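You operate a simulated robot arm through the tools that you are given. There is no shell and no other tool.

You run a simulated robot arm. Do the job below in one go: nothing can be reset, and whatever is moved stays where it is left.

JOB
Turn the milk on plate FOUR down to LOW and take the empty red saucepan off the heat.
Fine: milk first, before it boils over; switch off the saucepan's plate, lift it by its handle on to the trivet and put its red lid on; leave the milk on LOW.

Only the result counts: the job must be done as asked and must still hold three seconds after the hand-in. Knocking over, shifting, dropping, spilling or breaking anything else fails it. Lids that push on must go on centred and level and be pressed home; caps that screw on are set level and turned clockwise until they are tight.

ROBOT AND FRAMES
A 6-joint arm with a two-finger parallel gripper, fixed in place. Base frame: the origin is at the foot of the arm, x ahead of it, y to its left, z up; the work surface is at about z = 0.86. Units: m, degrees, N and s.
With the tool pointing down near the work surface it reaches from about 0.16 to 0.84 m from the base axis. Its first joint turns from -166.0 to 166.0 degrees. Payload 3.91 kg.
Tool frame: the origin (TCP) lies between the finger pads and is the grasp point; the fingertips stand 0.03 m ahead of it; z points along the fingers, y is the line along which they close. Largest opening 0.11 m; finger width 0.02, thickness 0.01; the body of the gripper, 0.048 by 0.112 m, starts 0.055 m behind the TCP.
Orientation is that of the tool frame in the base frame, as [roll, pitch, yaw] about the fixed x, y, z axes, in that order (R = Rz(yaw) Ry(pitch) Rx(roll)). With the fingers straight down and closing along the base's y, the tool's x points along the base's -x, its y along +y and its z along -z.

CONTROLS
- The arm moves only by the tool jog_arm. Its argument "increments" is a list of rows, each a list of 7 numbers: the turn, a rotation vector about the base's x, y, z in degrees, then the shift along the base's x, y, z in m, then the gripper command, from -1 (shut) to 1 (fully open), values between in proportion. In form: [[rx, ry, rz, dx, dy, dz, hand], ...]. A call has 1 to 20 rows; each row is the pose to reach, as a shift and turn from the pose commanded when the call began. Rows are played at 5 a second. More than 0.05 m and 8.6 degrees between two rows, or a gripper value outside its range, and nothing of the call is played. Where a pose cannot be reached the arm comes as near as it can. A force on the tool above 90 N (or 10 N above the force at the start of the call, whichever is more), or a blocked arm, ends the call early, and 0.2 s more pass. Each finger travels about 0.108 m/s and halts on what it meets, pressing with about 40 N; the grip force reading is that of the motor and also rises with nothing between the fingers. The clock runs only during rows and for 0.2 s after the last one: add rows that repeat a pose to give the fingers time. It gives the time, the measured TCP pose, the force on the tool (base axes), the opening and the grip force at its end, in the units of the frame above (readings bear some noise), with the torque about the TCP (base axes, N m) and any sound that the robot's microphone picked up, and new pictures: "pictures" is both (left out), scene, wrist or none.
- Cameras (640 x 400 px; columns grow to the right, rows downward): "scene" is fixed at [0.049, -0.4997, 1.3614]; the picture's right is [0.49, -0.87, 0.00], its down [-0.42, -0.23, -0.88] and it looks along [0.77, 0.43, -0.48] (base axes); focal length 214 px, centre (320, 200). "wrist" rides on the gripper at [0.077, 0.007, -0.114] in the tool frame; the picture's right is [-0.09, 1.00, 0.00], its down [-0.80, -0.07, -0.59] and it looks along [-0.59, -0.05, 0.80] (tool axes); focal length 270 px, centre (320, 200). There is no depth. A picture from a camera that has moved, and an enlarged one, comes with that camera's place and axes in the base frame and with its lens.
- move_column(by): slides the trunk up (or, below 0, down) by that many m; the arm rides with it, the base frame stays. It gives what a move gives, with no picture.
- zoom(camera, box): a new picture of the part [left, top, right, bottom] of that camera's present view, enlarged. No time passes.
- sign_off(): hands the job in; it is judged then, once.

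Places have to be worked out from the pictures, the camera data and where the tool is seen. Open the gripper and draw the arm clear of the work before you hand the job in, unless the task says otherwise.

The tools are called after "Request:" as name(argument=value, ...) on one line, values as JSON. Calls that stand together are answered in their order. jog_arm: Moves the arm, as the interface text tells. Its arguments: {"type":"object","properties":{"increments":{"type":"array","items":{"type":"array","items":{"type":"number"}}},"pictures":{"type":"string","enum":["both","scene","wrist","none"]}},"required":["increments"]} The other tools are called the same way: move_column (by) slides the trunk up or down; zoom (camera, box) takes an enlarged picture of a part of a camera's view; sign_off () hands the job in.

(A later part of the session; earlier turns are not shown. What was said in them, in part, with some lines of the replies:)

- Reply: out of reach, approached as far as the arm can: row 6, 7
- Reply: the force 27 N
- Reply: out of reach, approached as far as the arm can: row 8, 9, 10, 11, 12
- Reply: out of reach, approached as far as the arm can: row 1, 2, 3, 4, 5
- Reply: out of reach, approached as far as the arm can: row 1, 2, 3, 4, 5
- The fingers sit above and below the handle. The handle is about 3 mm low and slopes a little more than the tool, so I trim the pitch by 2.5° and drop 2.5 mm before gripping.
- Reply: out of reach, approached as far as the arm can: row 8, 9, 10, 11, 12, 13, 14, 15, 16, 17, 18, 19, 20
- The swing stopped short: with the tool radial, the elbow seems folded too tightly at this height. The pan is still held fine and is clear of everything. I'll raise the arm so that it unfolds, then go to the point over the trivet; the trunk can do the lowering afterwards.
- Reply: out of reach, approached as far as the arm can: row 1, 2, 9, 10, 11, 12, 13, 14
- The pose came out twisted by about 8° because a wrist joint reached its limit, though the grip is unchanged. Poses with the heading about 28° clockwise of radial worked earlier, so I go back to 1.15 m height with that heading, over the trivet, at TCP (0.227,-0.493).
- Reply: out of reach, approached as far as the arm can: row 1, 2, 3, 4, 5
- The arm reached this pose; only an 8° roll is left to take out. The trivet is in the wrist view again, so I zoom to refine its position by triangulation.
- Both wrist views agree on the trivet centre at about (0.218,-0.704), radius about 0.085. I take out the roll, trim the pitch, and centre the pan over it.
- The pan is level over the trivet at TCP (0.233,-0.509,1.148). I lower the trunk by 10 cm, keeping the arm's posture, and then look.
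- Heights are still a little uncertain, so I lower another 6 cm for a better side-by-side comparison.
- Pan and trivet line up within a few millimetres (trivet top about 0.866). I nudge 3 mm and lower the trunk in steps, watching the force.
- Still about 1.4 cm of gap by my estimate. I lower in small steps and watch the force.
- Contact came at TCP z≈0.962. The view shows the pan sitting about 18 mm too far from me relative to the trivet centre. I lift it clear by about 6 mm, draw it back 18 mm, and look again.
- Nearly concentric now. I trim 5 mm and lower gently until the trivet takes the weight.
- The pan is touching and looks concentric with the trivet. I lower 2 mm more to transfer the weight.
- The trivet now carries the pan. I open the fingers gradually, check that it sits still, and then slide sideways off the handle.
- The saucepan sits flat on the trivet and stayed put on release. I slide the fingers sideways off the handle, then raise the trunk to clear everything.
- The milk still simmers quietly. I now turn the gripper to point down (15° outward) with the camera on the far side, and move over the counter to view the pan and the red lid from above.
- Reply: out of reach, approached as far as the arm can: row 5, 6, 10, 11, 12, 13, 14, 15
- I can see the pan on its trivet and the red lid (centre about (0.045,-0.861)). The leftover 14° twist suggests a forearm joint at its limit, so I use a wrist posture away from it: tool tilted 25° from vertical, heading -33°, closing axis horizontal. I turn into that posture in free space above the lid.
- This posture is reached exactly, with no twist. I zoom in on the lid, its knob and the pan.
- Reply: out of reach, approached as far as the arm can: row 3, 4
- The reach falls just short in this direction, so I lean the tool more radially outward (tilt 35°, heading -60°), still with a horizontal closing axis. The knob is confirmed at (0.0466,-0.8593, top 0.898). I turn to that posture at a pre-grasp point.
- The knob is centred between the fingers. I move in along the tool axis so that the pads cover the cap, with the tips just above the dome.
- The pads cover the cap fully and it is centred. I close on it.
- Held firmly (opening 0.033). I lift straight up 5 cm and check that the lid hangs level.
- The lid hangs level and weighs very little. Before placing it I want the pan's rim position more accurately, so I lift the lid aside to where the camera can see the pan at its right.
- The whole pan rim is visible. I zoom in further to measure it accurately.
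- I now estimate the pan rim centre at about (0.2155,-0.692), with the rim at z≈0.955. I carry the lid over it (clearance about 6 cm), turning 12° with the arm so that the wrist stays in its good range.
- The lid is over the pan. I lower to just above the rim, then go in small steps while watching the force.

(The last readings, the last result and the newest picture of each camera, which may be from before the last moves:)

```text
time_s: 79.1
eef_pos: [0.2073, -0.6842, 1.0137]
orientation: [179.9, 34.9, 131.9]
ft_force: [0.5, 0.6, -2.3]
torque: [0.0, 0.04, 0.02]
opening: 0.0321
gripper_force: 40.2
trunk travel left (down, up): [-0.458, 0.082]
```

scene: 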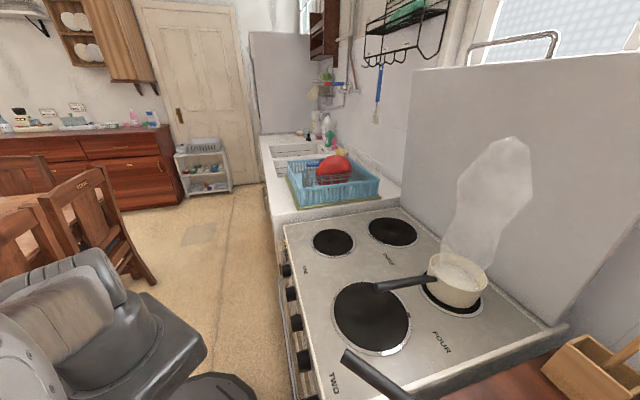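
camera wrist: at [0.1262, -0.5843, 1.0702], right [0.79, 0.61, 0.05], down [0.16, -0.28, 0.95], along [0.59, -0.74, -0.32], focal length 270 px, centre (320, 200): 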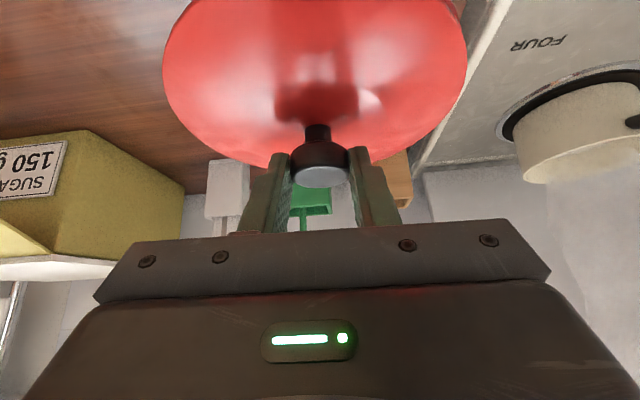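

No contact yet at z=1.014. I continue in 2–3 mm steps.

Request:
jog_arm(increments=[[0, 0, 0, 0, 0, -0.003, -1]], pictures="none")

Request:
jog_arm(increments=[[0, 0, 0, 0, 0, -0.003, -1]], pictures="none")

```text
time_s: 79.5
eef_pos: [0.208, -0.6838, 1.0114]
orientation: [-179.9, 35.1, 131.9]
ft_force: [0.5, 0.2, -1.4]
torque: [0.01, 0.01, 0.03]
opening: 0.0323
gripper_force: 40.2
trunk travel left (down, up): [-0.458, 0.082]
```

```text
time_s: 79.9
eef_pos: [0.2079, -0.6829, 1.0072]
orientation: [179.9, 35.0, 131.9]
ft_force: [-0.6, -0.4, -2.5]
torque: [0.02, 0.04, 0.01]
opening: 0.0324
gripper_force: 40.7
trunk travel left (down, up): [-0.458, 0.082]
```

Request:
jog_arm(increments=[[0, 0, 0, 0, 0, -0.002, -1]], pictures="none")

Request:
jog_arm(increments=[[0, 0, 0, 0, 0, -0.002, -1]], pictures="wrist")

```text
time_s: 80.3
eef_pos: [0.2066, -0.6823, 1.0059]
orientation: [179.9, 35.0, 131.9]
ft_force: [1.0, -0.6, 2.4]
torque: [0.23, -0.01, -0.08]
opening: 0.0321
gripper_force: 39.7
trunk travel left (down, up): [-0.458, 0.082]
```

```text
time_s: 80.7
eef_pos: [0.2071, -0.6836, 1.0065]
orientation: [-179.9, 35.2, 132.0]
ft_force: [0.8, 0.1, 16.6]
torque: [0.77, 0.45, -0.14]
opening: 0.0322
gripper_force: 39.9
trunk travel left (down, up): [-0.458, 0.082]
camera wrist: at [0.1253, -0.5832, 1.056], right [0.79, 0.61, 0.05], down [0.16, -0.28, 0.95], along [0.59, -0.74, -0.32], focal length 270 px, centre (320, 200)
```

wrist: 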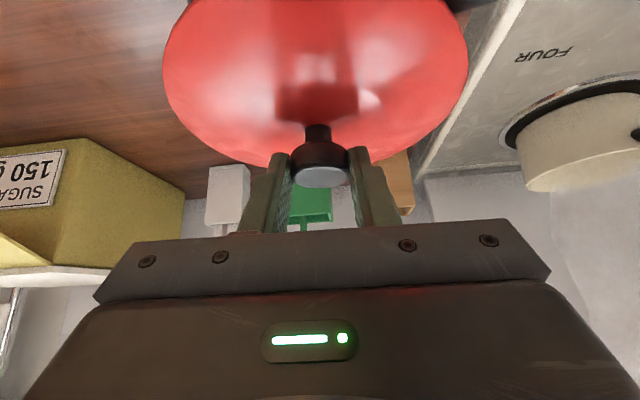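

Contact is at z≈1.006, mainly on the near side. I ease the load and open the fingers so that the lid can settle on the rim by itself, then check from a distance.

Request:
jog_arm(increments=[[0, 0, 0, 0, 0, 0.0015, -1], [0, 0, 0, 0, 0, 0.0015, -0.5], [0, 0, 0, 0, 0, 0.0015, 0], [0, 0, 0, 0, 0, 0.0015, 0.3], [0, 0, 0, 0, 0, 0.0015, 0.3]], pictures="wrist")

```text
time_s: 81.9
eef_pos: [0.2081, -0.6848, 1.006]
orientation: [179.9, 35.0, 131.8]
ft_force: [-0.5, 0.2, 0.3]
torque: [0.0, -0.01, -0.03]
opening: 0.0711
gripper_force: 0.1
trunk travel left (down, up): [-0.458, 0.082]
camera wrist: at [0.1259, -0.5845, 1.055], right [0.79, 0.61, 0.05], down [0.16, -0.28, 0.95], along [0.59, -0.74, -0.32], focal length 270 px, centre (320, 200)
```

wrist: 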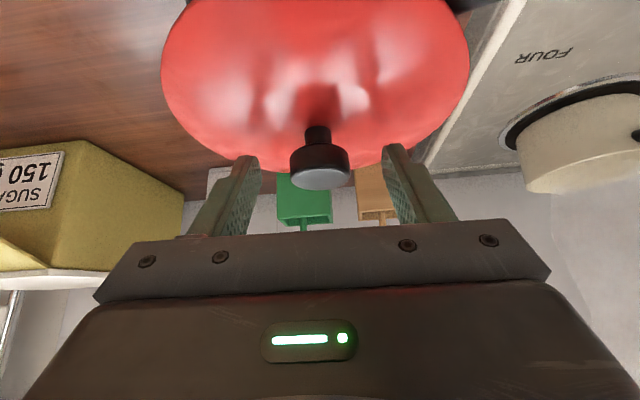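

The lid is resting on the pan. I back off along the tool axis and draw away to inspect how it sits.

Request:
jog_arm(increments=[[0, 0, 0, -0.01, 0.011, 0.0213, 0.3], [0, 0, 0, -0.021, 0.0235, 0.045, 0.3], [0, 0, 0, -0.035, 0.039, 0.065, 0.3], [0, 0, 0, -0.065, 0.072, 0.065, 0.3], [0, 0, 0, -0.095, 0.105, 0.06, 0.3], [0, 0, 0, -0.125, 0.138, 0.055, 0.3], [0, 0, 0, -0.125, 0.138, 0.055, 0.3]], pictures="wrist")

Request:
zoom(camera="wrist", box=[200, 0, 440, 240])

```text
time_s: 83.5
eef_pos: [0.0808, -0.5451, 1.0607]
orientation: [180.0, 35.0, 131.9]
ft_force: [-0.3, 0.5, -1.4]
torque: [0.0, 0.0, 0.02]
opening: 0.0717
gripper_force: 0.1
trunk travel left (down, up): [-0.458, 0.082]
camera wrist: at [-0.0014, -0.4458, 1.1113], right [0.79, 0.61, 0.05], down [0.16, -0.28, 0.95], along [0.59, -0.74, -0.32], focal length 270 px, centre (320, 200)
```

wrist: 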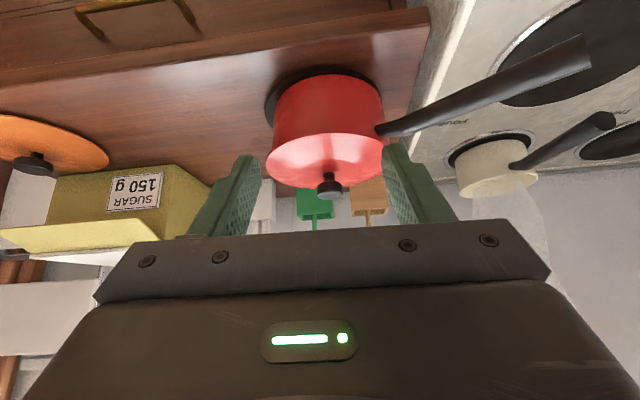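

```text
1.67 times, centred on (320, 120) of wrist
camera zoom: at [-0.0014, -0.4458, 1.1113], right [0.79, 0.61, 0.05], down [0.16, -0.28, 0.95], along [0.59, -0.74, -0.32], focal length 450 px, centre (320, 333)
```

zoom: 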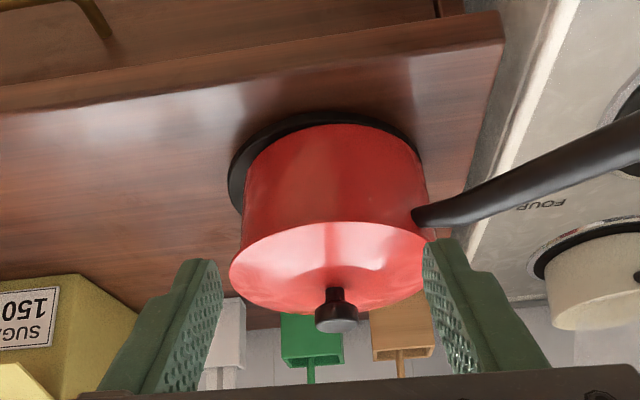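

The lid looks slightly offset to the left in this view. I zoom in to measure the overhang on each side.

Request:
zoom(camera="wrist", box=[255, 60, 405, 210])

Request:
zoom(camera="wrist", box=[260, 115, 340, 180])

Request:
zoom(camera="wrist", box=[330, 115, 410, 180])

```text
2.67 times, centred on (330, 135) of wrist
camera zoom: at [-0.0014, -0.4458, 1.1113], right [0.79, 0.61, 0.05], down [0.16, -0.28, 0.95], along [0.59, -0.74, -0.32], focal length 721 px, centre (293, 373)
```

zoom: 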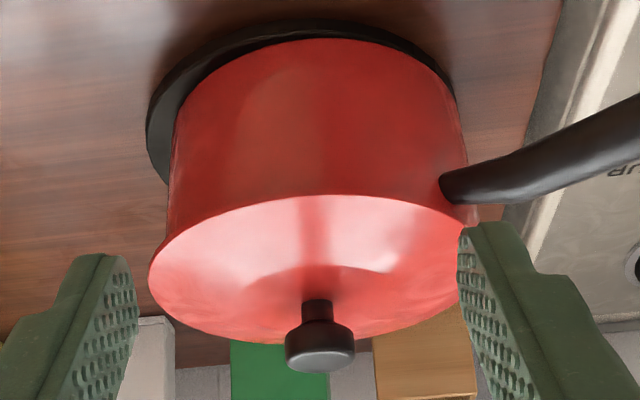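

```text
6.15 times, centred on (300, 148) of wrist
camera zoom: at [-0.0014, -0.4458, 1.1113], right [0.79, 0.61, 0.05], down [0.16, -0.28, 0.95], along [0.59, -0.74, -0.32], focal length 1663 px, centre (443, 523)
```

zoom: 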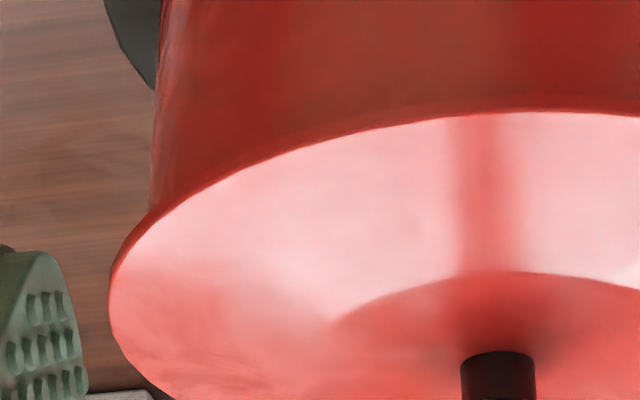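

```text
6.15 times, centred on (370, 148) of wrist
camera zoom: at [-0.0014, -0.4458, 1.1113], right [0.79, 0.61, 0.05], down [0.16, -0.28, 0.95], along [0.59, -0.74, -0.32], focal length 1663 px, centre (12, 523)
```

zoom: 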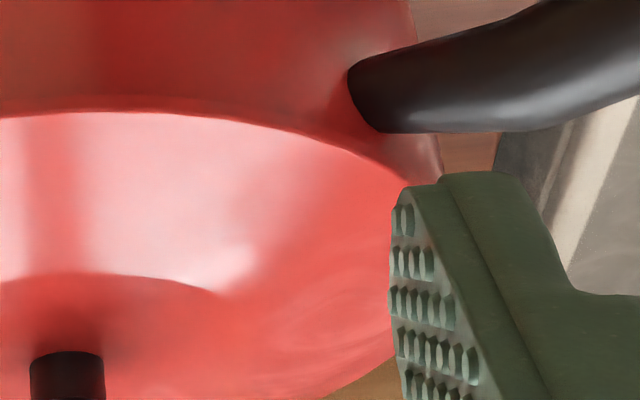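

The right edge of the lid is hidden by a finger, so I open the fingers fully for an unobstructed look.

Request:
jog_arm(increments=[[0, 0, 0, -0.01, 0.01, 0, 1], [0, 0, 0, -0.01, 0.01, 0, 1]], pictures="wrist")

Request:
zoom(camera="wrist", box=[250, 60, 400, 200])

Request:
zoom(camera="wrist", box=[350, 110, 410, 170])

Request:
zoom(camera="wrist", box=[255, 110, 315, 170])

```text
time_s: 84.1
eef_pos: [0.0693, -0.5348, 1.0593]
orientation: [179.9, 35.0, 131.8]
ft_force: [0.3, 0.2, -1.0]
torque: [-0.01, -0.03, 0.0]
opening: 0.1102
gripper_force: 0.0
trunk travel left (down, up): [-0.458, 0.082]
camera wrist: at [-0.0114, -0.4355, 1.1098], right [0.79, 0.61, 0.05], down [0.16, -0.28, 0.95], along [0.59, -0.74, -0.32], focal length 270 px, centre (320, 200)
```

wrist: 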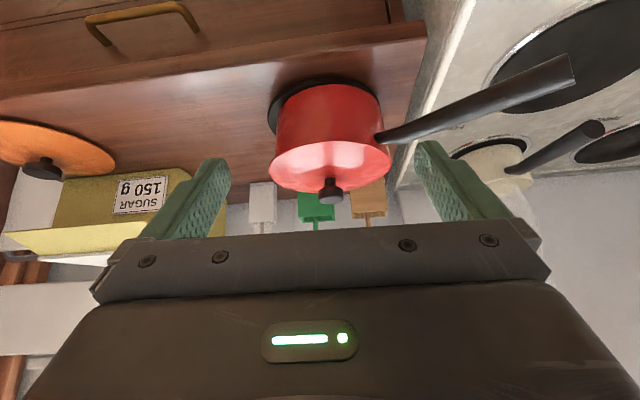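

```text
2.86 times, centred on (325, 130) of wrist
camera zoom: at [-0.0114, -0.4355, 1.1098], right [0.79, 0.61, 0.05], down [0.16, -0.28, 0.95], along [0.59, -0.74, -0.32], focal length 772 px, centre (306, 400)
```

zoom: 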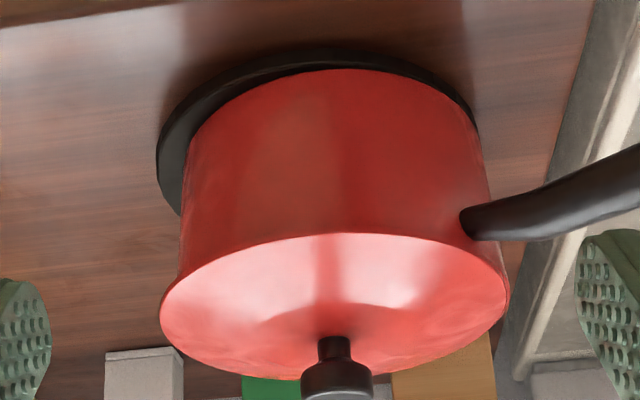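

```text
6.67 times, centred on (380, 140) of wrist
camera zoom: at [-0.0114, -0.4355, 1.1098], right [0.79, 0.61, 0.05], down [0.16, -0.28, 0.95], along [0.59, -0.74, -0.32], focal length 1802 px, centre (-80, 600)
```

zoom: 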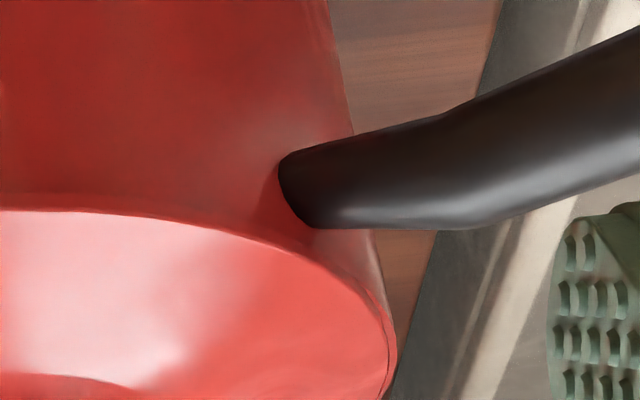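

```text
6.67 times, centred on (285, 140) of wrist
camera zoom: at [-0.0114, -0.4355, 1.1098], right [0.79, 0.61, 0.05], down [0.16, -0.28, 0.95], along [0.59, -0.74, -0.32], focal length 1802 px, centre (553, 600)
```

zoom: 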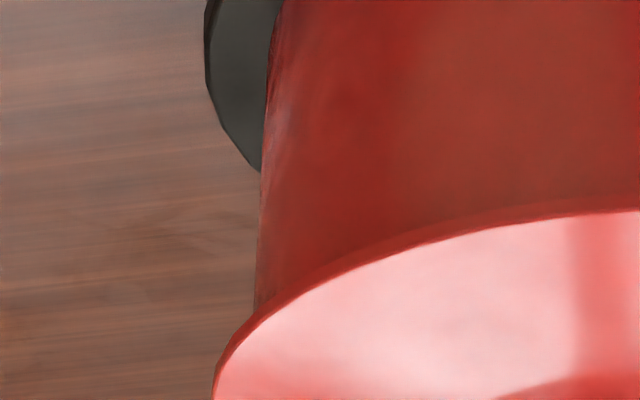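

The view is clear now: the lid overhangs about 8 mm on the left and sits about 1.6 mm inside the rim on the right, so it needs to move about 5 mm to the right, i.e. (+0.004,+0.003). I return to the knob and re-grip it.

Request:
jog_arm(increments=[[0, 0, 0, 0.03, -0.032, 0.006, 0.3], [0, 0, 0, 0.06, -0.064, 0.012, 0.3], [0, 0, 0, 0.085, -0.091, 0.012, 0.3], [0, 0, 0, 0.1038, -0.111, 0.0117, 0.3], [0, 0, 0, 0.1178, -0.1266, -0.0143, 0.3], [0, 0, 0, 0.1301, -0.1403, -0.0371, 0.3], [0, 0, 0, 0.1388, -0.15, -0.0533, 0.3], [0, 0, 0, 0.1388, -0.15, -0.0533, 0.3]], pictures="wrist")

Request:
zoom(camera="wrist", box=[220, 80, 420, 240])

```text
time_s: 85.9
eef_pos: [0.2101, -0.685, 1.0096]
orientation: [179.9, 35.0, 131.9]
ft_force: [-0.8, -0.6, -0.5]
torque: [-0.02, 0.02, 0.01]
opening: 0.0714
gripper_force: 0.1
trunk travel left (down, up): [-0.458, 0.082]
camera wrist: at [0.1292, -0.5861, 1.0591], right [0.79, 0.61, 0.05], down [0.16, -0.28, 0.95], along [0.59, -0.74, -0.32], focal length 270 px, centre (320, 200)
```

wrist: 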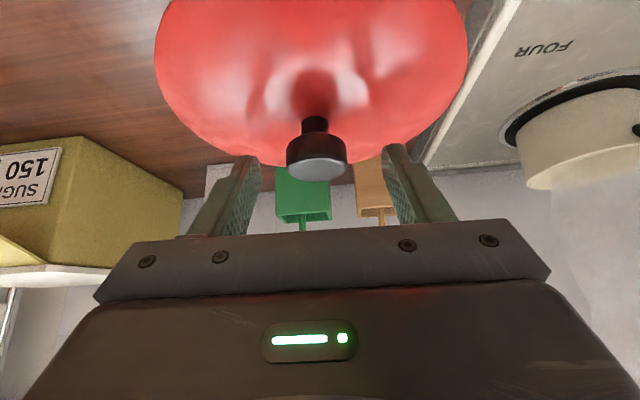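

```text
2.50 times, centred on (320, 160) of wrist
camera zoom: at [0.1292, -0.5861, 1.0591], right [0.79, 0.61, 0.05], down [0.16, -0.28, 0.95], along [0.59, -0.74, -0.32], focal length 676 px, centre (320, 300)
```

zoom: 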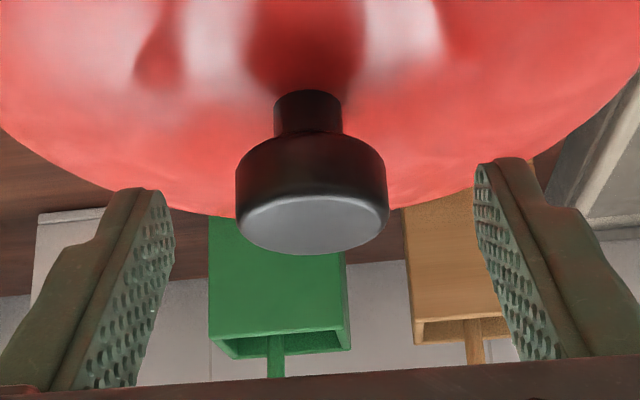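

The knob is about 2.6 mm left of the finger centre, so closing will already bring it to the right. I drop 3 mm, close, lift 6 mm and shift the remaining 2.3 mm.

Request:
jog_arm(increments=[[0, 0, 0, 0, 0, -0.003, 0.3], [0, 0, 0, 0, 0, -0.003, -0.3], [0, 0, 0, 0, 0, -0.003, -1], [0, 0, 0, 0, 0, -0.003, -1], [0, 0, 0, 0, 0, 0.001, -1], [0, 0, 0, 0, 0, 0.005, -1], [0, 0, 0, 0.0018, 0.0014, 0.005, -1], [0, 0, 0, 0.0018, 0.0014, 0.005, -1]], pictures="wrist")

Request:
zoom(camera="wrist", box=[140, 0, 500, 240])

```text
time_s: 87.7
eef_pos: [0.2136, -0.6849, 1.0123]
orientation: [180.0, 35.1, 132.0]
ft_force: [0.5, -0.2, -1.9]
torque: [0.0, 0.01, -0.02]
opening: 0.0321
gripper_force: 40.3
trunk travel left (down, up): [-0.458, 0.082]
camera wrist: at [0.1316, -0.5852, 1.0626], right [0.79, 0.61, 0.05], down [0.16, -0.28, 0.95], along [0.59, -0.74, -0.32], focal length 270 px, centre (320, 200)
```

wrist: 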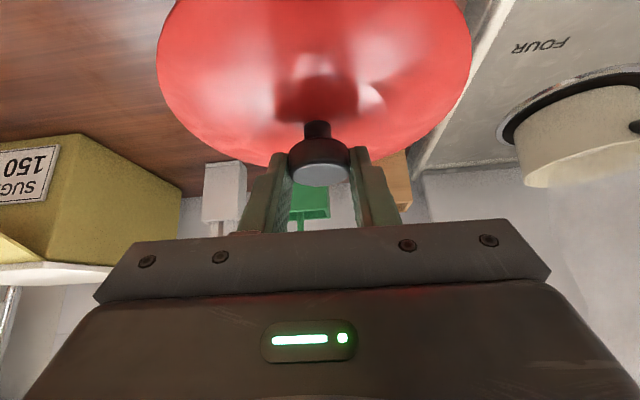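

```text
1.67 times, centred on (320, 120) of wrist
camera zoom: at [0.1316, -0.5852, 1.0626], right [0.79, 0.61, 0.05], down [0.16, -0.28, 0.95], along [0.59, -0.74, -0.32], focal length 450 px, centre (320, 333)
```

zoom: 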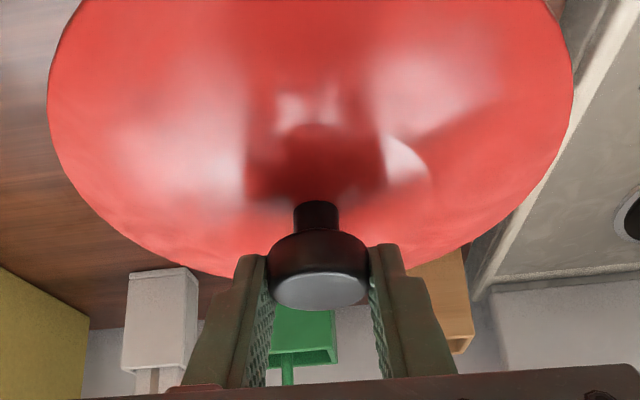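

Shifted as intended, and the lid still hangs level. I lower it again in small steps.

Request:
jog_arm(increments=[[0, 0, 0, 0, 0, -0.002, -1], [0, 0, 0, 0, 0, -0.004, -1]], pictures="none")

Request:
jog_arm(increments=[[0, 0, 0, 0, 0, -0.002, -1]], pictures="none")

Request:
jog_arm(increments=[[0, 0, 0, 0, 0, -0.002, -1]], pictures="none")

```text
time_s: 88.3
eef_pos: [0.2122, -0.6841, 1.0083]
orientation: [-180.0, 35.0, 131.9]
ft_force: [-0.2, 0.7, -1.8]
torque: [-0.02, 0.0, 0.01]
opening: 0.0324
gripper_force: 40.5
trunk travel left (down, up): [-0.458, 0.082]
```

```text
time_s: 88.7
eef_pos: [0.2139, -0.6849, 1.0072]
orientation: [179.9, 35.0, 131.9]
ft_force: [0.4, 0.4, -1.8]
torque: [0.01, 0.03, -0.03]
opening: 0.0322
gripper_force: 39.5
trunk travel left (down, up): [-0.458, 0.082]
```

```text
time_s: 89.1
eef_pos: [0.2141, -0.6846, 1.0057]
orientation: [-179.9, 35.2, 132.0]
ft_force: [2.3, 2.0, 5.9]
torque: [0.32, 0.34, -0.14]
opening: 0.0323
gripper_force: 40.1
trunk travel left (down, up): [-0.458, 0.082]
```

Contact again at about 1.006. I press down a little more to see whether it seats.

Request:
jog_arm(increments=[[0, 0, 0, 0, 0, -0.002, -1]], pictures="none")

Request:
jog_arm(increments=[[0, 0, 0, 0, 0, -0.002, -1]], pictures="wrist")

```text
time_s: 89.5
eef_pos: [0.2147, -0.6844, 1.0067]
orientation: [-179.8, 35.2, 132.1]
ft_force: [4.0, 1.6, 17.1]
torque: [0.8, 0.44, -0.09]
opening: 0.0318
gripper_force: 40.0
trunk travel left (down, up): [-0.458, 0.082]
```

```text
time_s: 89.9
eef_pos: [0.2134, -0.6837, 1.0059]
orientation: [-179.8, 35.4, 132.0]
ft_force: [4.3, -2.9, 32.3]
torque: [-0.15, -0.26, -0.12]
opening: 0.0322
gripper_force: 40.4
trunk travel left (down, up): [-0.458, 0.082]
camera wrist: at [0.1322, -0.5841, 1.0546], right [0.79, 0.61, 0.05], down [0.16, -0.27, 0.95], along [0.59, -0.74, -0.31], focal length 270 px, centre (320, 200)
```

wrist: 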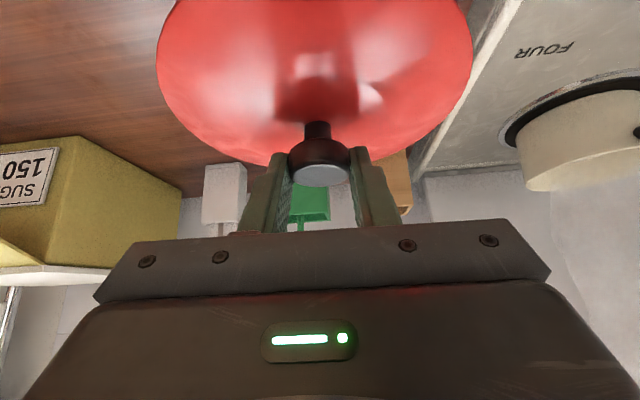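

At 32 N the torque vanishes: the lid bears evenly all round with no further descent, so it is flat on the rim. I relax the load, release, and back away to inspect again.

Request:
jog_arm(increments=[[0, 0, 0, 0, 0, 0.003, -1], [0, 0, 0, 0, 0, 0.004, -1], [0, 0, 0, 0, 0, 0.004, -0.4], [0, 0, 0, 0, 0, 0.004, 0.3], [0, 0, 0, 0, 0, 0.004, 0.3], [0, 0, 0, -0.01, 0.011, 0.0253, 0.3], [0, 0, 0, -0.021, 0.0235, 0.049, 0.3], [0, 0, 0, -0.035, 0.039, 0.069, 0.5], [0, 0, 0, -0.065, 0.072, 0.069, 1], [0, 0, 0, -0.095, 0.105, 0.064, 1], [0, 0, 0, -0.13, 0.143, 0.058, 1], [0, 0, 0, -0.13, 0.143, 0.058, 1]], pictures="wrist")

Request:
zoom(camera="wrist", box=[250, 60, 400, 200])

Request:
zoom(camera="wrist", box=[350, 110, 410, 170])

Request:
zoom(camera="wrist", box=[255, 110, 315, 170])

```text
refused: row 11 steps farther than a row can; nothing moved
```

```text
2.86 times, centred on (325, 130) of wrist
camera zoom: at [0.1322, -0.5841, 1.0546], right [0.79, 0.61, 0.05], down [0.16, -0.27, 0.95], along [0.59, -0.74, -0.31], focal length 772 px, centre (306, 400)
```

zoom: 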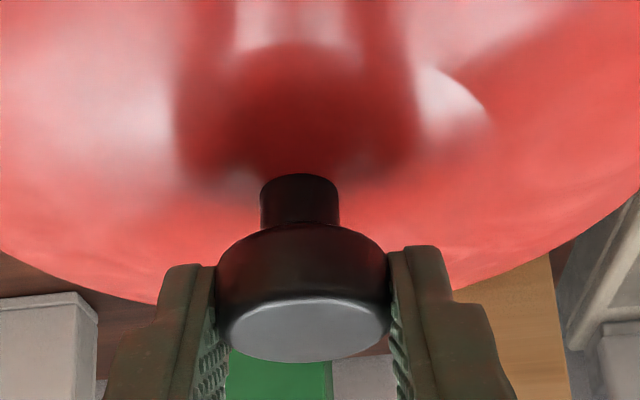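

```text
6.67 times, centred on (380, 140) of wrist
camera zoom: at [0.1322, -0.5841, 1.0546], right [0.79, 0.61, 0.05], down [0.16, -0.27, 0.95], along [0.59, -0.74, -0.31], focal length 1802 px, centre (-80, 600)
```

zoom: 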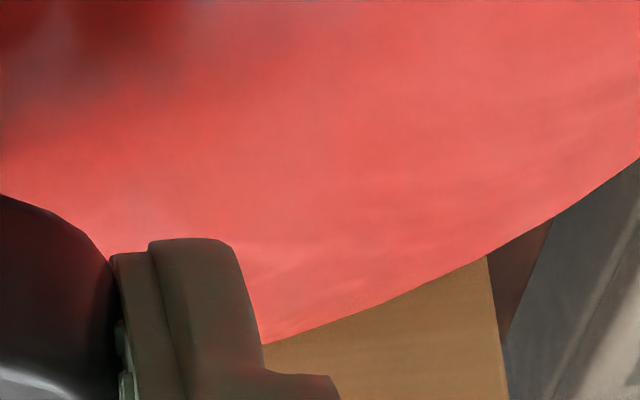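

```text
6.67 times, centred on (285, 140) of wrist
camera zoom: at [0.1322, -0.5841, 1.0546], right [0.79, 0.61, 0.05], down [0.16, -0.27, 0.95], along [0.59, -0.74, -0.31], focal length 1802 px, centre (553, 600)
```

zoom: 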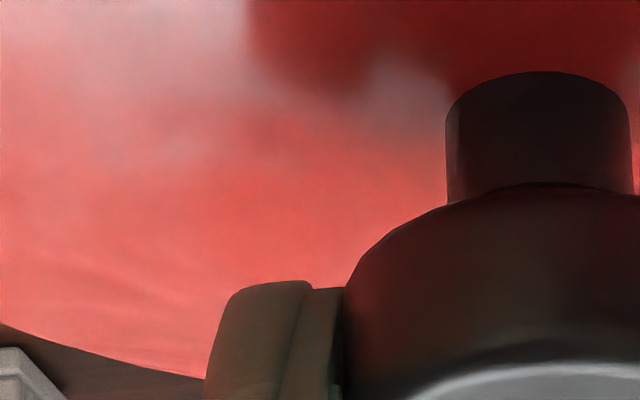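

One step in that call was too long and nothing moved. I repeat it with a shorter last step.

Request:
jog_arm(increments=[[0, 0, 0, 0, 0, 0.003, -1], [0, 0, 0, 0, 0, 0.004, -1], [0, 0, 0, 0, 0, 0.004, -0.4], [0, 0, 0, 0, 0, 0.004, 0.3], [0, 0, 0, 0, 0, 0.004, 0.3], [0, 0, 0, -0.01, 0.011, 0.0253, 0.3], [0, 0, 0, -0.021, 0.0235, 0.049, 0.3], [0, 0, 0, -0.035, 0.039, 0.069, 0.5], [0, 0, 0, -0.062, 0.069, 0.069, 1], [0, 0, 0, -0.09, 0.1, 0.066, 1], [0, 0, 0, -0.115, 0.127, 0.062, 1], [0, 0, 0, -0.135, 0.148, 0.058, 1], [0, 0, 0, -0.135, 0.148, 0.058, 1]], pictures="wrist")

Request:
zoom(camera="wrist", box=[250, 60, 400, 200])

Request:
zoom(camera="wrist", box=[350, 110, 410, 170])

Request:
zoom(camera="wrist", box=[255, 110, 315, 170])

```text
time_s: 92.7
eef_pos: [0.0752, -0.5352, 1.0597]
orientation: [180.0, 34.9, 132.0]
ft_force: [0.1, -0.4, 0.5]
torque: [-0.03, -0.01, -0.01]
opening: 0.1099
gripper_force: 0.1
trunk travel left (down, up): [-0.458, 0.082]
camera wrist: at [-0.0052, -0.4357, 1.1088], right [0.79, 0.61, 0.05], down [0.16, -0.28, 0.95], along [0.59, -0.74, -0.32], focal length 270 px, centre (320, 200)
```

wrist: 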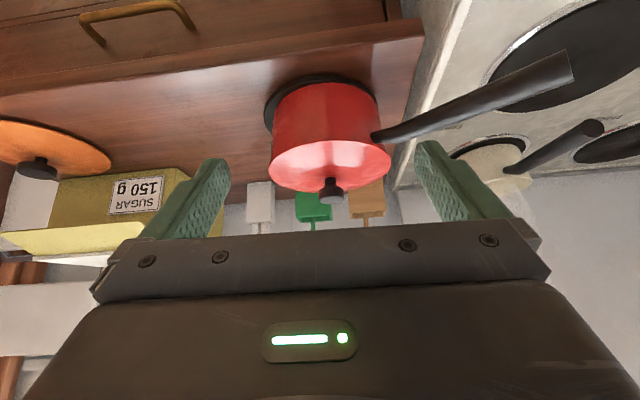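

```text
2.86 times, centred on (325, 130) of wrist
camera zoom: at [-0.0052, -0.4357, 1.1088], right [0.79, 0.61, 0.05], down [0.16, -0.28, 0.95], along [0.59, -0.74, -0.32], focal length 772 px, centre (306, 400)
```

zoom: 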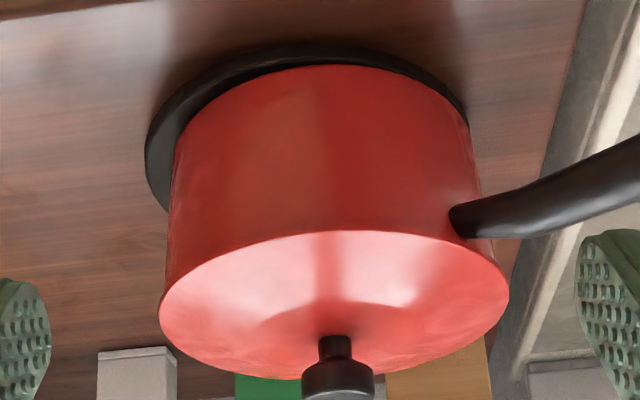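

```text
6.67 times, centred on (380, 140) of wrist
camera zoom: at [-0.0052, -0.4357, 1.1088], right [0.79, 0.61, 0.05], down [0.16, -0.28, 0.95], along [0.59, -0.74, -0.32], focal length 1802 px, centre (-80, 600)
```

zoom: 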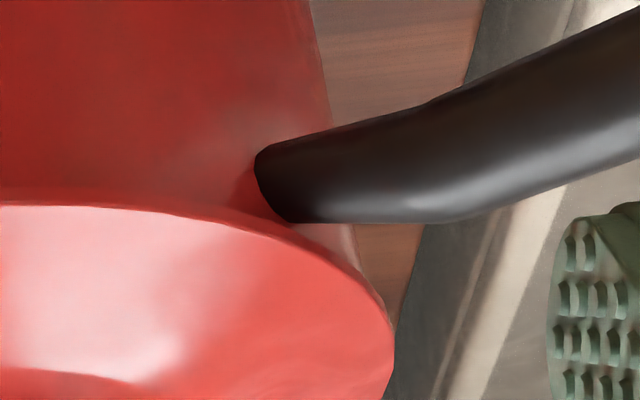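

```text
6.67 times, centred on (285, 140) of wrist
camera zoom: at [-0.0052, -0.4357, 1.1088], right [0.79, 0.61, 0.05], down [0.16, -0.28, 0.95], along [0.59, -0.74, -0.32], focal length 1802 px, centre (553, 600)
```

zoom: 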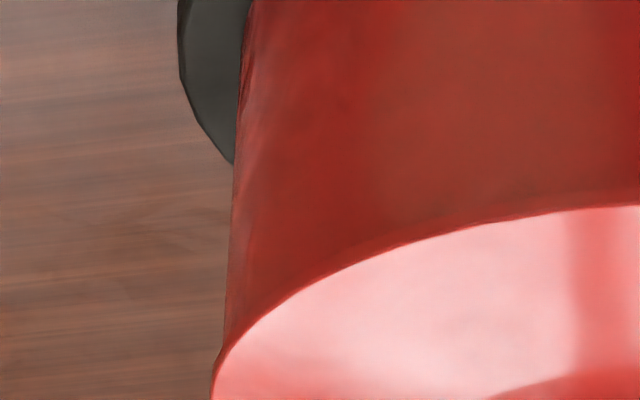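

Both sides now overhang evenly by about 2 mm, so the lid is centred. To learn whether such lids have a seat below their edge, I zoom in on the similar orange lid lying on the counter and on the red lid's edge.

Request:
zoom(camera="wrist", box=[0, 100, 120, 200])

Request:
zoom(camera="wrist", box=[265, 120, 325, 160])

Request:
zoom(camera="wrist", box=[340, 120, 400, 160])

```text
4.00 times, centred on (60, 150) of wrist
camera zoom: at [-0.0052, -0.4357, 1.1088], right [0.79, 0.61, 0.05], down [0.16, -0.28, 0.95], along [0.59, -0.74, -0.32], focal length 1081 px, centre (1360, 400)
```

zoom: 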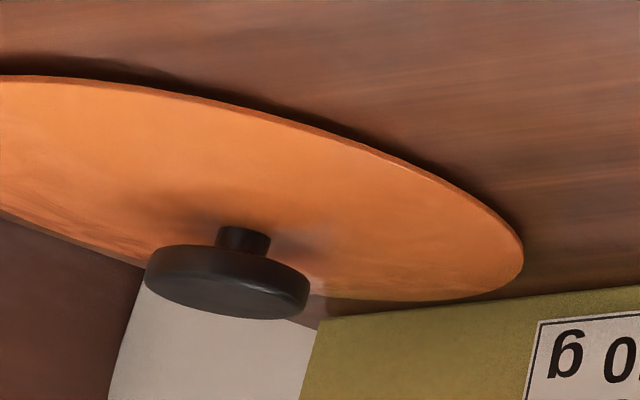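

```text
10.00 times, centred on (295, 140) of wrist
camera zoom: at [-0.0052, -0.4357, 1.1088], right [0.79, 0.61, 0.05], down [0.16, -0.28, 0.95], along [0.59, -0.74, -0.32], focal length 2703 px, centre (570, 800)
```

zoom: 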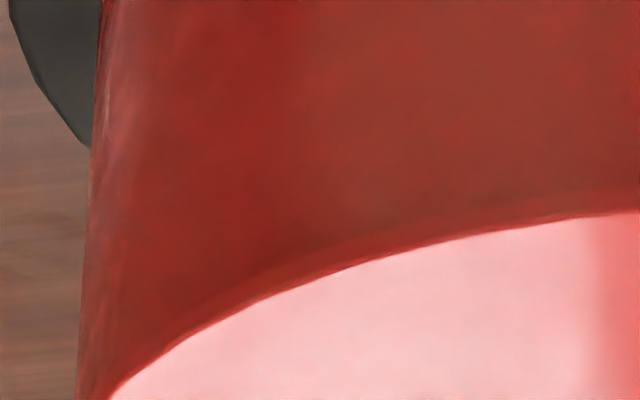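

```text
10.00 times, centred on (370, 140) of wrist
camera zoom: at [-0.0052, -0.4357, 1.1088], right [0.79, 0.61, 0.05], down [0.16, -0.28, 0.95], along [0.59, -0.74, -0.32], focal length 2703 px, centre (-180, 800)
```

zoom: 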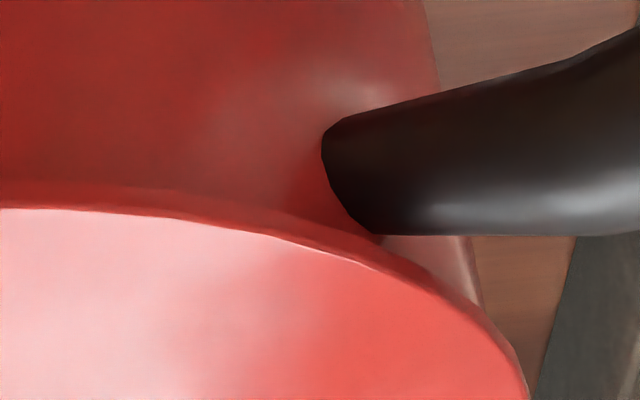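

The orange lid's edge seems to float above the counter, hinting at a locating plug underneath. I move the camera closer and lower to look at the red lid's edge against the pan rim.

Request:
jog_arm(increments=[[0, 0, 0, 0.012, -0.013, -0.025, 1], [0, 0, 0, 0.024, -0.026, -0.05, 1], [0, 0, 0, 0.035, -0.038, -0.075, 1], [0, 0, 0, 0.035, -0.038, -0.075, 1]], pictures="wrist")

Request:
zoom(camera="wrist", box=[220, 100, 420, 230])

Request:
zoom(camera="wrist", box=[240, 160, 320, 225])

Request:
zoom(camera="wrist", box=[330, 160, 410, 225])

```text
time_s: 93.7
eef_pos: [0.1123, -0.5725, 0.9821]
orientation: [-179.9, 35.1, 131.9]
ft_force: [0.5, 0.6, -0.1]
torque: [0.03, -0.02, -0.01]
opening: 0.11
gripper_force: 0.0
trunk travel left (down, up): [-0.458, 0.082]
camera wrist: at [0.0308, -0.4738, 1.0326], right [0.79, 0.61, 0.05], down [0.16, -0.28, 0.95], along [0.59, -0.74, -0.32], focal length 270 px, centre (320, 200)
```

wrist: 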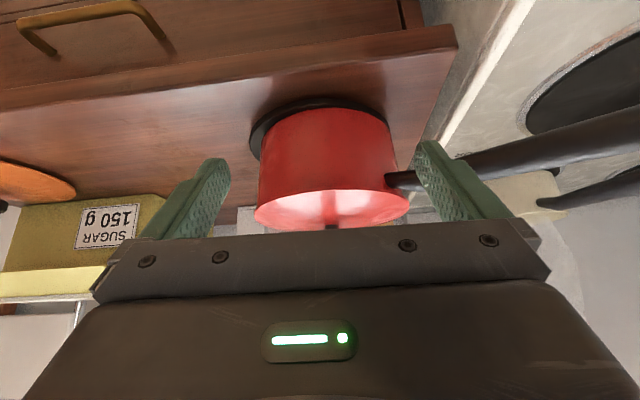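

```text
3.08 times, centred on (320, 165) of wrist
camera zoom: at [0.0308, -0.4738, 1.0326], right [0.79, 0.61, 0.05], down [0.16, -0.28, 0.95], along [0.59, -0.74, -0.32], focal length 832 px, centre (320, 308)
```

zoom: 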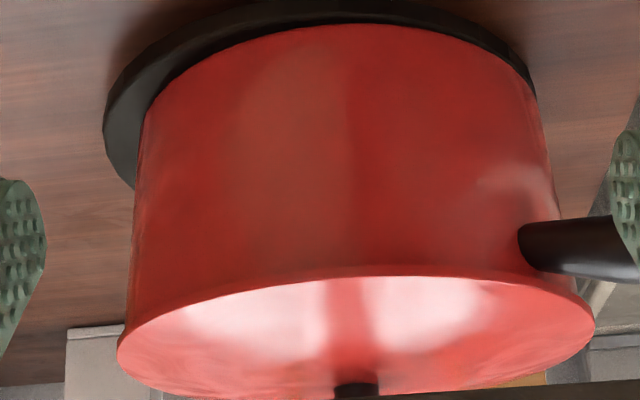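

```text
6.15 times, centred on (280, 192) of wrist
camera zoom: at [0.0308, -0.4738, 1.0326], right [0.79, 0.61, 0.05], down [0.16, -0.28, 0.95], along [0.59, -0.74, -0.32], focal length 1663 px, centre (566, 246)
```

zoom: 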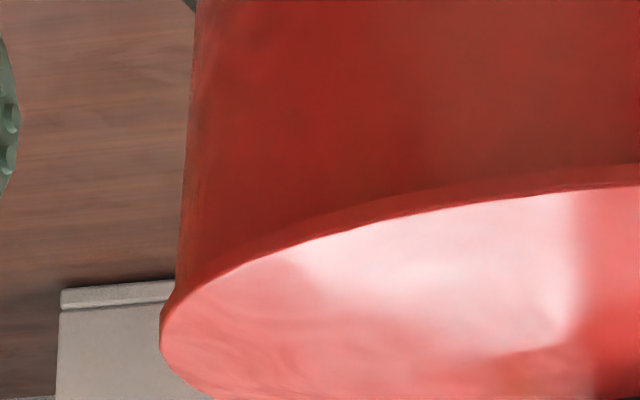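

```text
6.15 times, centred on (370, 192) of wrist
camera zoom: at [0.0308, -0.4738, 1.0326], right [0.79, 0.61, 0.05], down [0.16, -0.28, 0.95], along [0.59, -0.74, -0.32], focal length 1663 px, centre (12, 246)
```

zoom: 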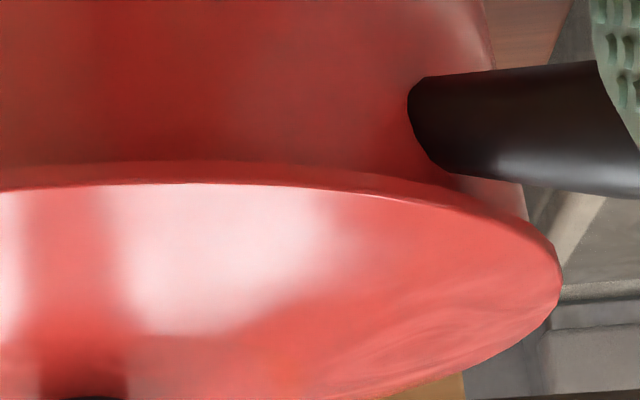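

The lid edge sits flush on the rim with an even overhang (about 3 mm left, 5 mm right) and looks level. I take one more look at a flatter angle to rule out a gap.

Request:
jog_arm(increments=[[-5.2, -4.68, 0, -0.006, 0.007, -0.006, 1], [-10.4, -9.37, 0, -0.01, 0.011, -0.012, 1], [-10.4, -9.37, 0, -0.01, 0.011, -0.012, 1]], pictures="wrist")

Request:
zoom(camera="wrist", box=[220, 100, 420, 230])

Request:
zoom(camera="wrist", box=[230, 160, 330, 225])

Request:
zoom(camera="wrist", box=[330, 160, 430, 225])

```text
time_s: 94.5
eef_pos: [0.1021, -0.5619, 0.9714]
orientation: [-180.0, 49.0, 131.8]
ft_force: [0.6, 0.0, -0.6]
torque: [-0.04, 0.0, -0.02]
opening: 0.1101
gripper_force: 0.1
trunk travel left (down, up): [-0.458, 0.082]
camera wrist: at [0.0156, -0.4555, 0.9894], right [0.78, 0.62, 0.07], down [0.0, -0.1, 0.99], along [0.63, -0.78, -0.08], focal length 270 px, centre (320, 200)
```

wrist: 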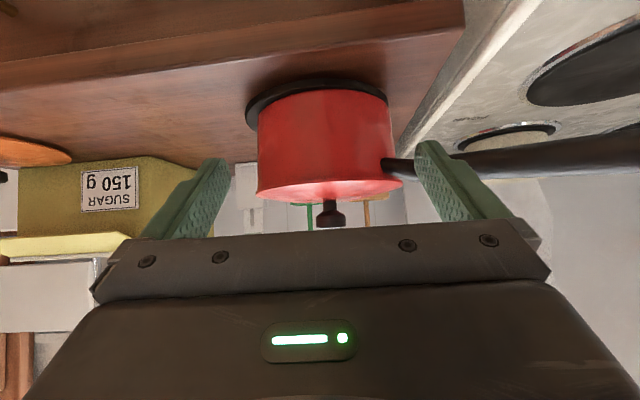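

```text
3.08 times, centred on (320, 165) of wrist
camera zoom: at [0.0156, -0.4555, 0.9894], right [0.78, 0.62, 0.07], down [0.0, -0.1, 0.99], along [0.63, -0.78, -0.08], focal length 832 px, centre (320, 308)
```

zoom: 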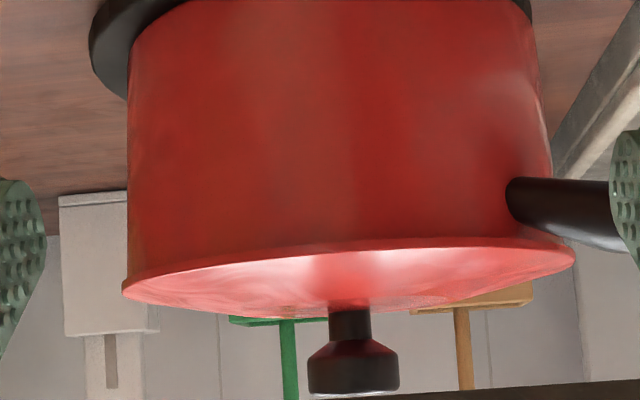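

```text
6.15 times, centred on (280, 192) of wrist
camera zoom: at [0.0156, -0.4555, 0.9894], right [0.78, 0.62, 0.07], down [0.0, -0.1, 0.99], along [0.63, -0.78, -0.08], focal length 1663 px, centre (566, 246)
```

zoom: 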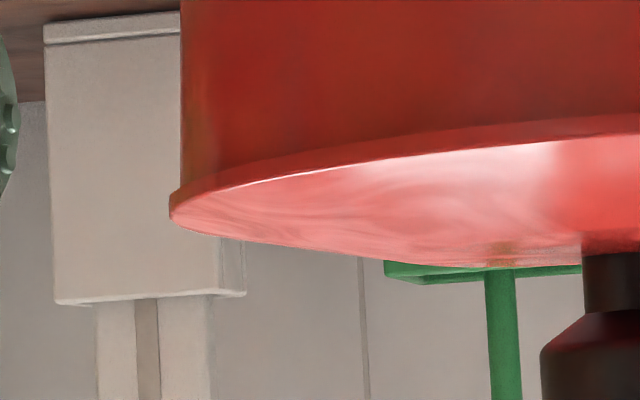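

```text
6.15 times, centred on (380, 192) of wrist
camera zoom: at [0.0156, -0.4555, 0.9894], right [0.78, 0.62, 0.07], down [0.0, -0.1, 0.99], along [0.63, -0.78, -0.08], focal length 1663 px, centre (-49, 246)
```

zoom: 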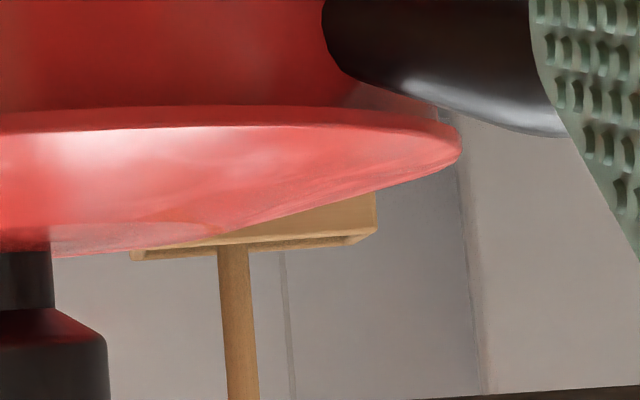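

The lid's edge meets the rim directly all round, with no gap, and is level within about half a degree. I retreat, then check the knobs, the lamps and the milk one last time.

Request:
jog_arm(increments=[[0, 0, 0, -0.015, 0.017, 0.025, 1], [0, 0, 0, -0.03, 0.034, 0.06, 1], [0, 0, 0, -0.042, 0.047, 0.1, 1], [0, 0, 0, -0.052, 0.058, 0.14, 1], [0, 0, 0, -0.06, 0.067, 0.18, 1], [0, 0, 0, -0.066, 0.074, 0.2, 1], [0, 0, 0, -0.066, 0.074, 0.2, 1]], pictures="both")

Request:
zoom(camera="scene", box=[420, 240, 500, 320])

Request:
zoom(camera="scene", box=[270, 280, 350, 400])

Request:
zoom(camera="wrist", box=[220, 0, 480, 200])

```text
time_s: 96.1
eef_pos: [0.0354, -0.4852, 1.1715]
orientation: [180.0, 49.1, 131.9]
ft_force: [0.4, -0.5, -0.5]
torque: [-0.01, 0.02, 0.0]
opening: 0.1102
gripper_force: 0.0
trunk travel left (down, up): [-0.458, 0.082]
camera wrist: at [-0.0525, -0.3809, 1.1891], right [0.78, 0.62, 0.07], down [0.0, -0.11, 0.99], along [0.63, -0.78, -0.08], focal length 270 px, centre (320, 200)
```

scene: 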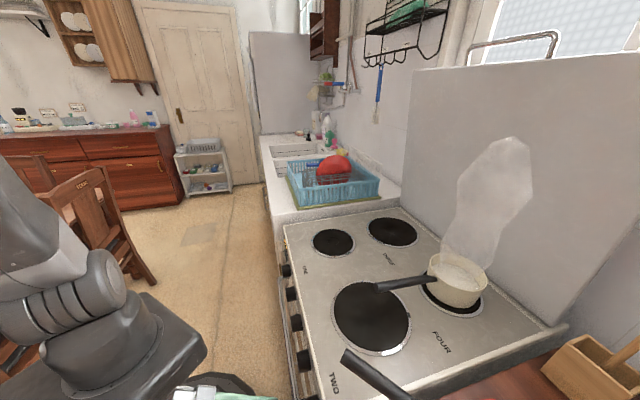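
wrist: 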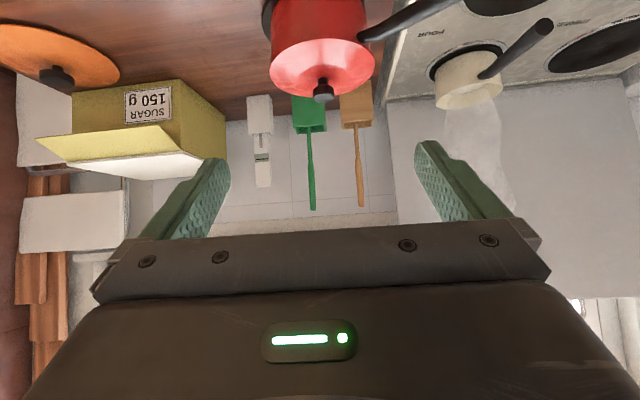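

```text
5.00 times, centred on (460, 280) of scene
camera zoom: at [0.049, -0.4997, 1.3614], right [0.49, -0.87, 0.0], down [-0.42, -0.23, -0.88], along [0.77, 0.43, -0.48], focal length 1072 px, centre (-380, -200)
```

zoom: 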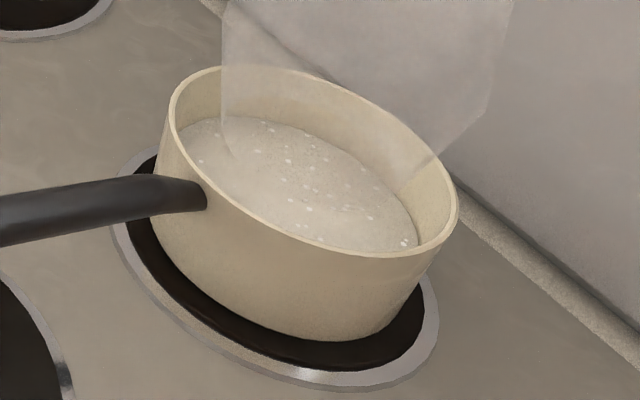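

```text
3.33 times, centred on (310, 340) of scene
camera zoom: at [0.049, -0.4997, 1.3614], right [0.49, -0.87, 0.0], down [-0.42, -0.23, -0.88], along [0.77, 0.43, -0.48], focal length 715 px, centre (353, -267)
```

zoom: 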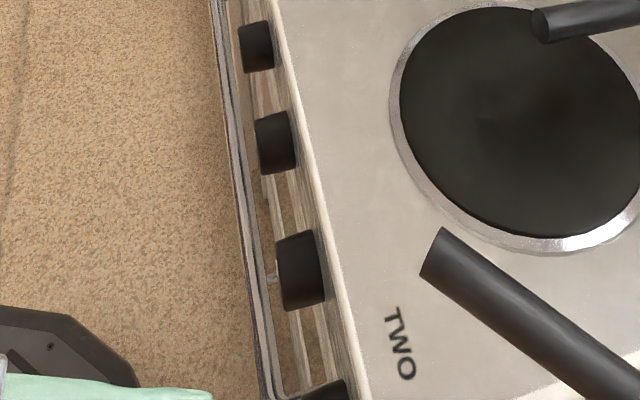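

```text
2.00 times, centred on (350, 100) of wrist
camera zoom: at [-0.0525, -0.3809, 1.1891], right [0.78, 0.62, 0.07], down [0.0, -0.11, 0.99], along [0.63, -0.78, -0.08], focal length 541 px, centre (260, 400)
```

zoom: 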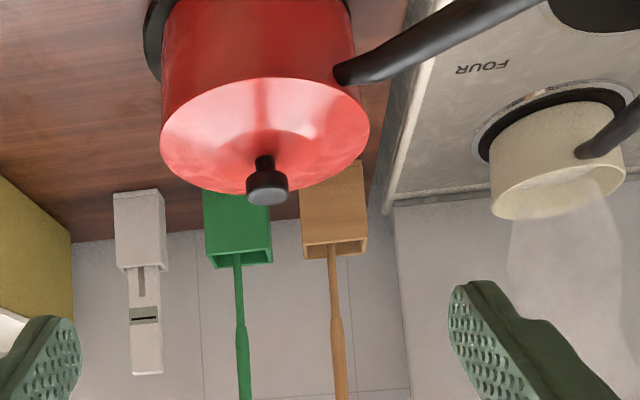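

Everything looks right: THREE's lamp is out, the milk simmers quietly, and the saucepan sits lidded on the trivet. I take a last look at the knob panel to confirm that FOUR still stands on LOW.

Request:
jog_arm(increments=[[3.0, 2.67, 0, 0.014, 0.021, -0.028, 1], [5.95, 5.34, 0, 0.028, 0.042, -0.057, 1], [8.93, 8.02, 0, 0.042, 0.063, -0.085, 1], [11.9, 10.69, 0, 0.057, 0.083, -0.113, 1], [14.9, 13.36, 0, 0.071, 0.104, -0.142, 1], [17.86, 16.03, 0, 0.085, 0.125, -0.17, 1], [17.86, 16.03, 0, 0.085, 0.125, -0.17, 1]], pictures="wrist")

Request:
zoom(camera="wrist", box=[250, 0, 500, 150])

```text
time_s: 97.7
eef_pos: [0.1226, -0.3615, 1.0041]
orientation: [179.9, 24.9, 131.9]
ft_force: [0.4, -0.4, -0.2]
torque: [-0.01, -0.01, -0.02]
opening: 0.1099
gripper_force: 0.0
trunk travel left (down, up): [-0.458, 0.082]
camera wrist: at [0.0484, -0.27, 1.0749], right [0.79, 0.61, 0.04], down [0.27, -0.4, 0.88], along [0.55, -0.69, -0.48], focal length 270 px, centre (320, 200)
```

wrist: 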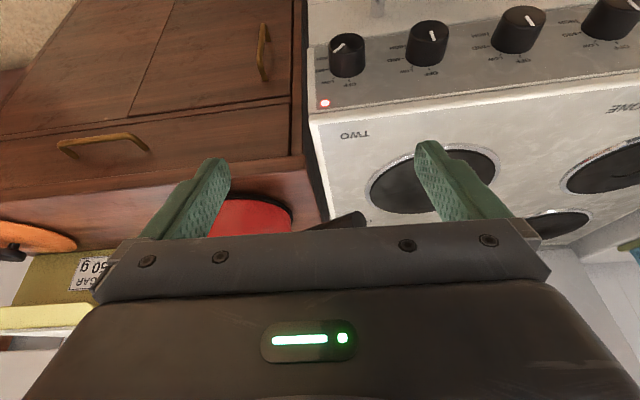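

```text
2.56 times, centred on (375, 75) of wrist
camera zoom: at [0.0484, -0.27, 1.0749], right [0.79, 0.61, 0.04], down [0.27, -0.4, 0.88], along [0.55, -0.69, -0.48], focal length 692 px, centre (179, 520)
```

zoom: 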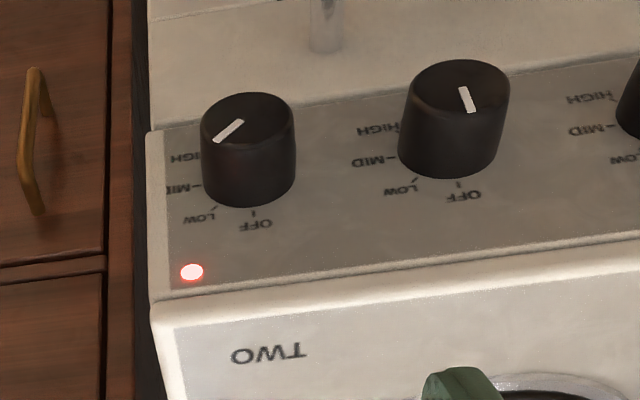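

FOUR's mark points to LOW with its lamp lit, and THREE is at OFF with its lamp out. I raise the open gripper a little further clear of the work and then hand in.

Request:
jog_arm(increments=[[0, 0, 0, -0.005, 0.01, 0.04, 1], [0, 0, 0, -0.01, 0.02, 0.08, 1], [0, 0, 0, -0.015, 0.025, 0.11, 1], [0, 0, 0, -0.015, 0.025, 0.11, 1]], pictures="both")

```text
time_s: 98.7
eef_pos: [0.1079, -0.3391, 1.1122]
orientation: [180.0, 25.0, 132.0]
ft_force: [-0.3, 0.0, 0.0]
torque: [0.0, 0.01, 0.0]
opening: 0.11
gripper_force: 0.1
trunk travel left (down, up): [-0.458, 0.082]
camera wrist: at [0.0328, -0.2475, 1.184], right [0.79, 0.61, 0.04], down [0.26, -0.4, 0.88], along [0.55, -0.69, -0.48], focal length 270 px, centre (320, 200)
```

scene: 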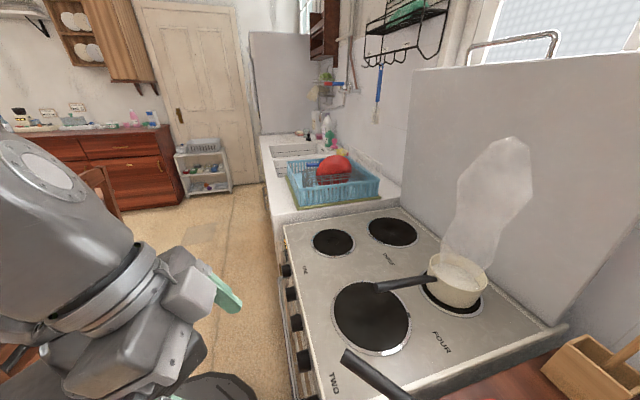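
wrist: 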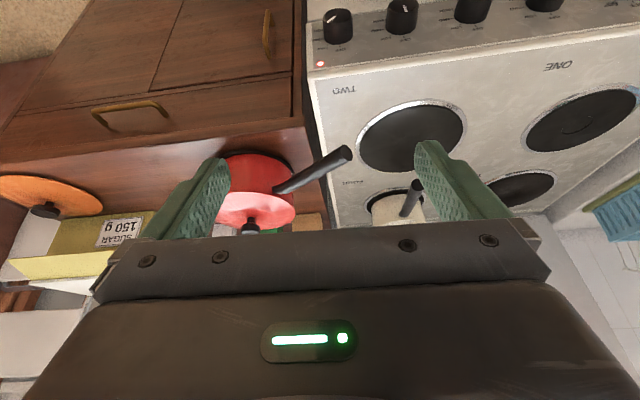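

The arm is clear with the gripper open. The milk is on LOW, plate THREE is off, and the red saucepan stands on the trivet with its lid on, so I hand in the job.

Request:
sign_off()

```text
The job is handed in.
```

I've handed the job in. The milk is on LOW, the saucepan's plate is off, and the red saucepan is on the trivet with its red lid on.

- **Milk (plate FOUR):** I turned it down from MID to LOW first. The knob still points to LOW and its lamp is lit. The milk simmered below the rim and did not boil over.
- **Saucepan's plate (THREE):** the knob is at OFF. Its lamp stayed lit for several seconds after I turned it, then went out.
- **Saucepan:** I lifted it by its handle and set it down centred on the trivet. My first grip slipped off the handle before the pan left the plate, so I took a second, firmer one.
- **Lid:** the first placement was about 5 mm off-centre, so I picked it up and set it again. I pressed it down with about 32 N. It now sits level on the rim with no visible gap, centred to within about 1 mm side to side; I could not measure it as closely front to back.

I saw nothing else moved, and I left the arm clear with the gripper open.
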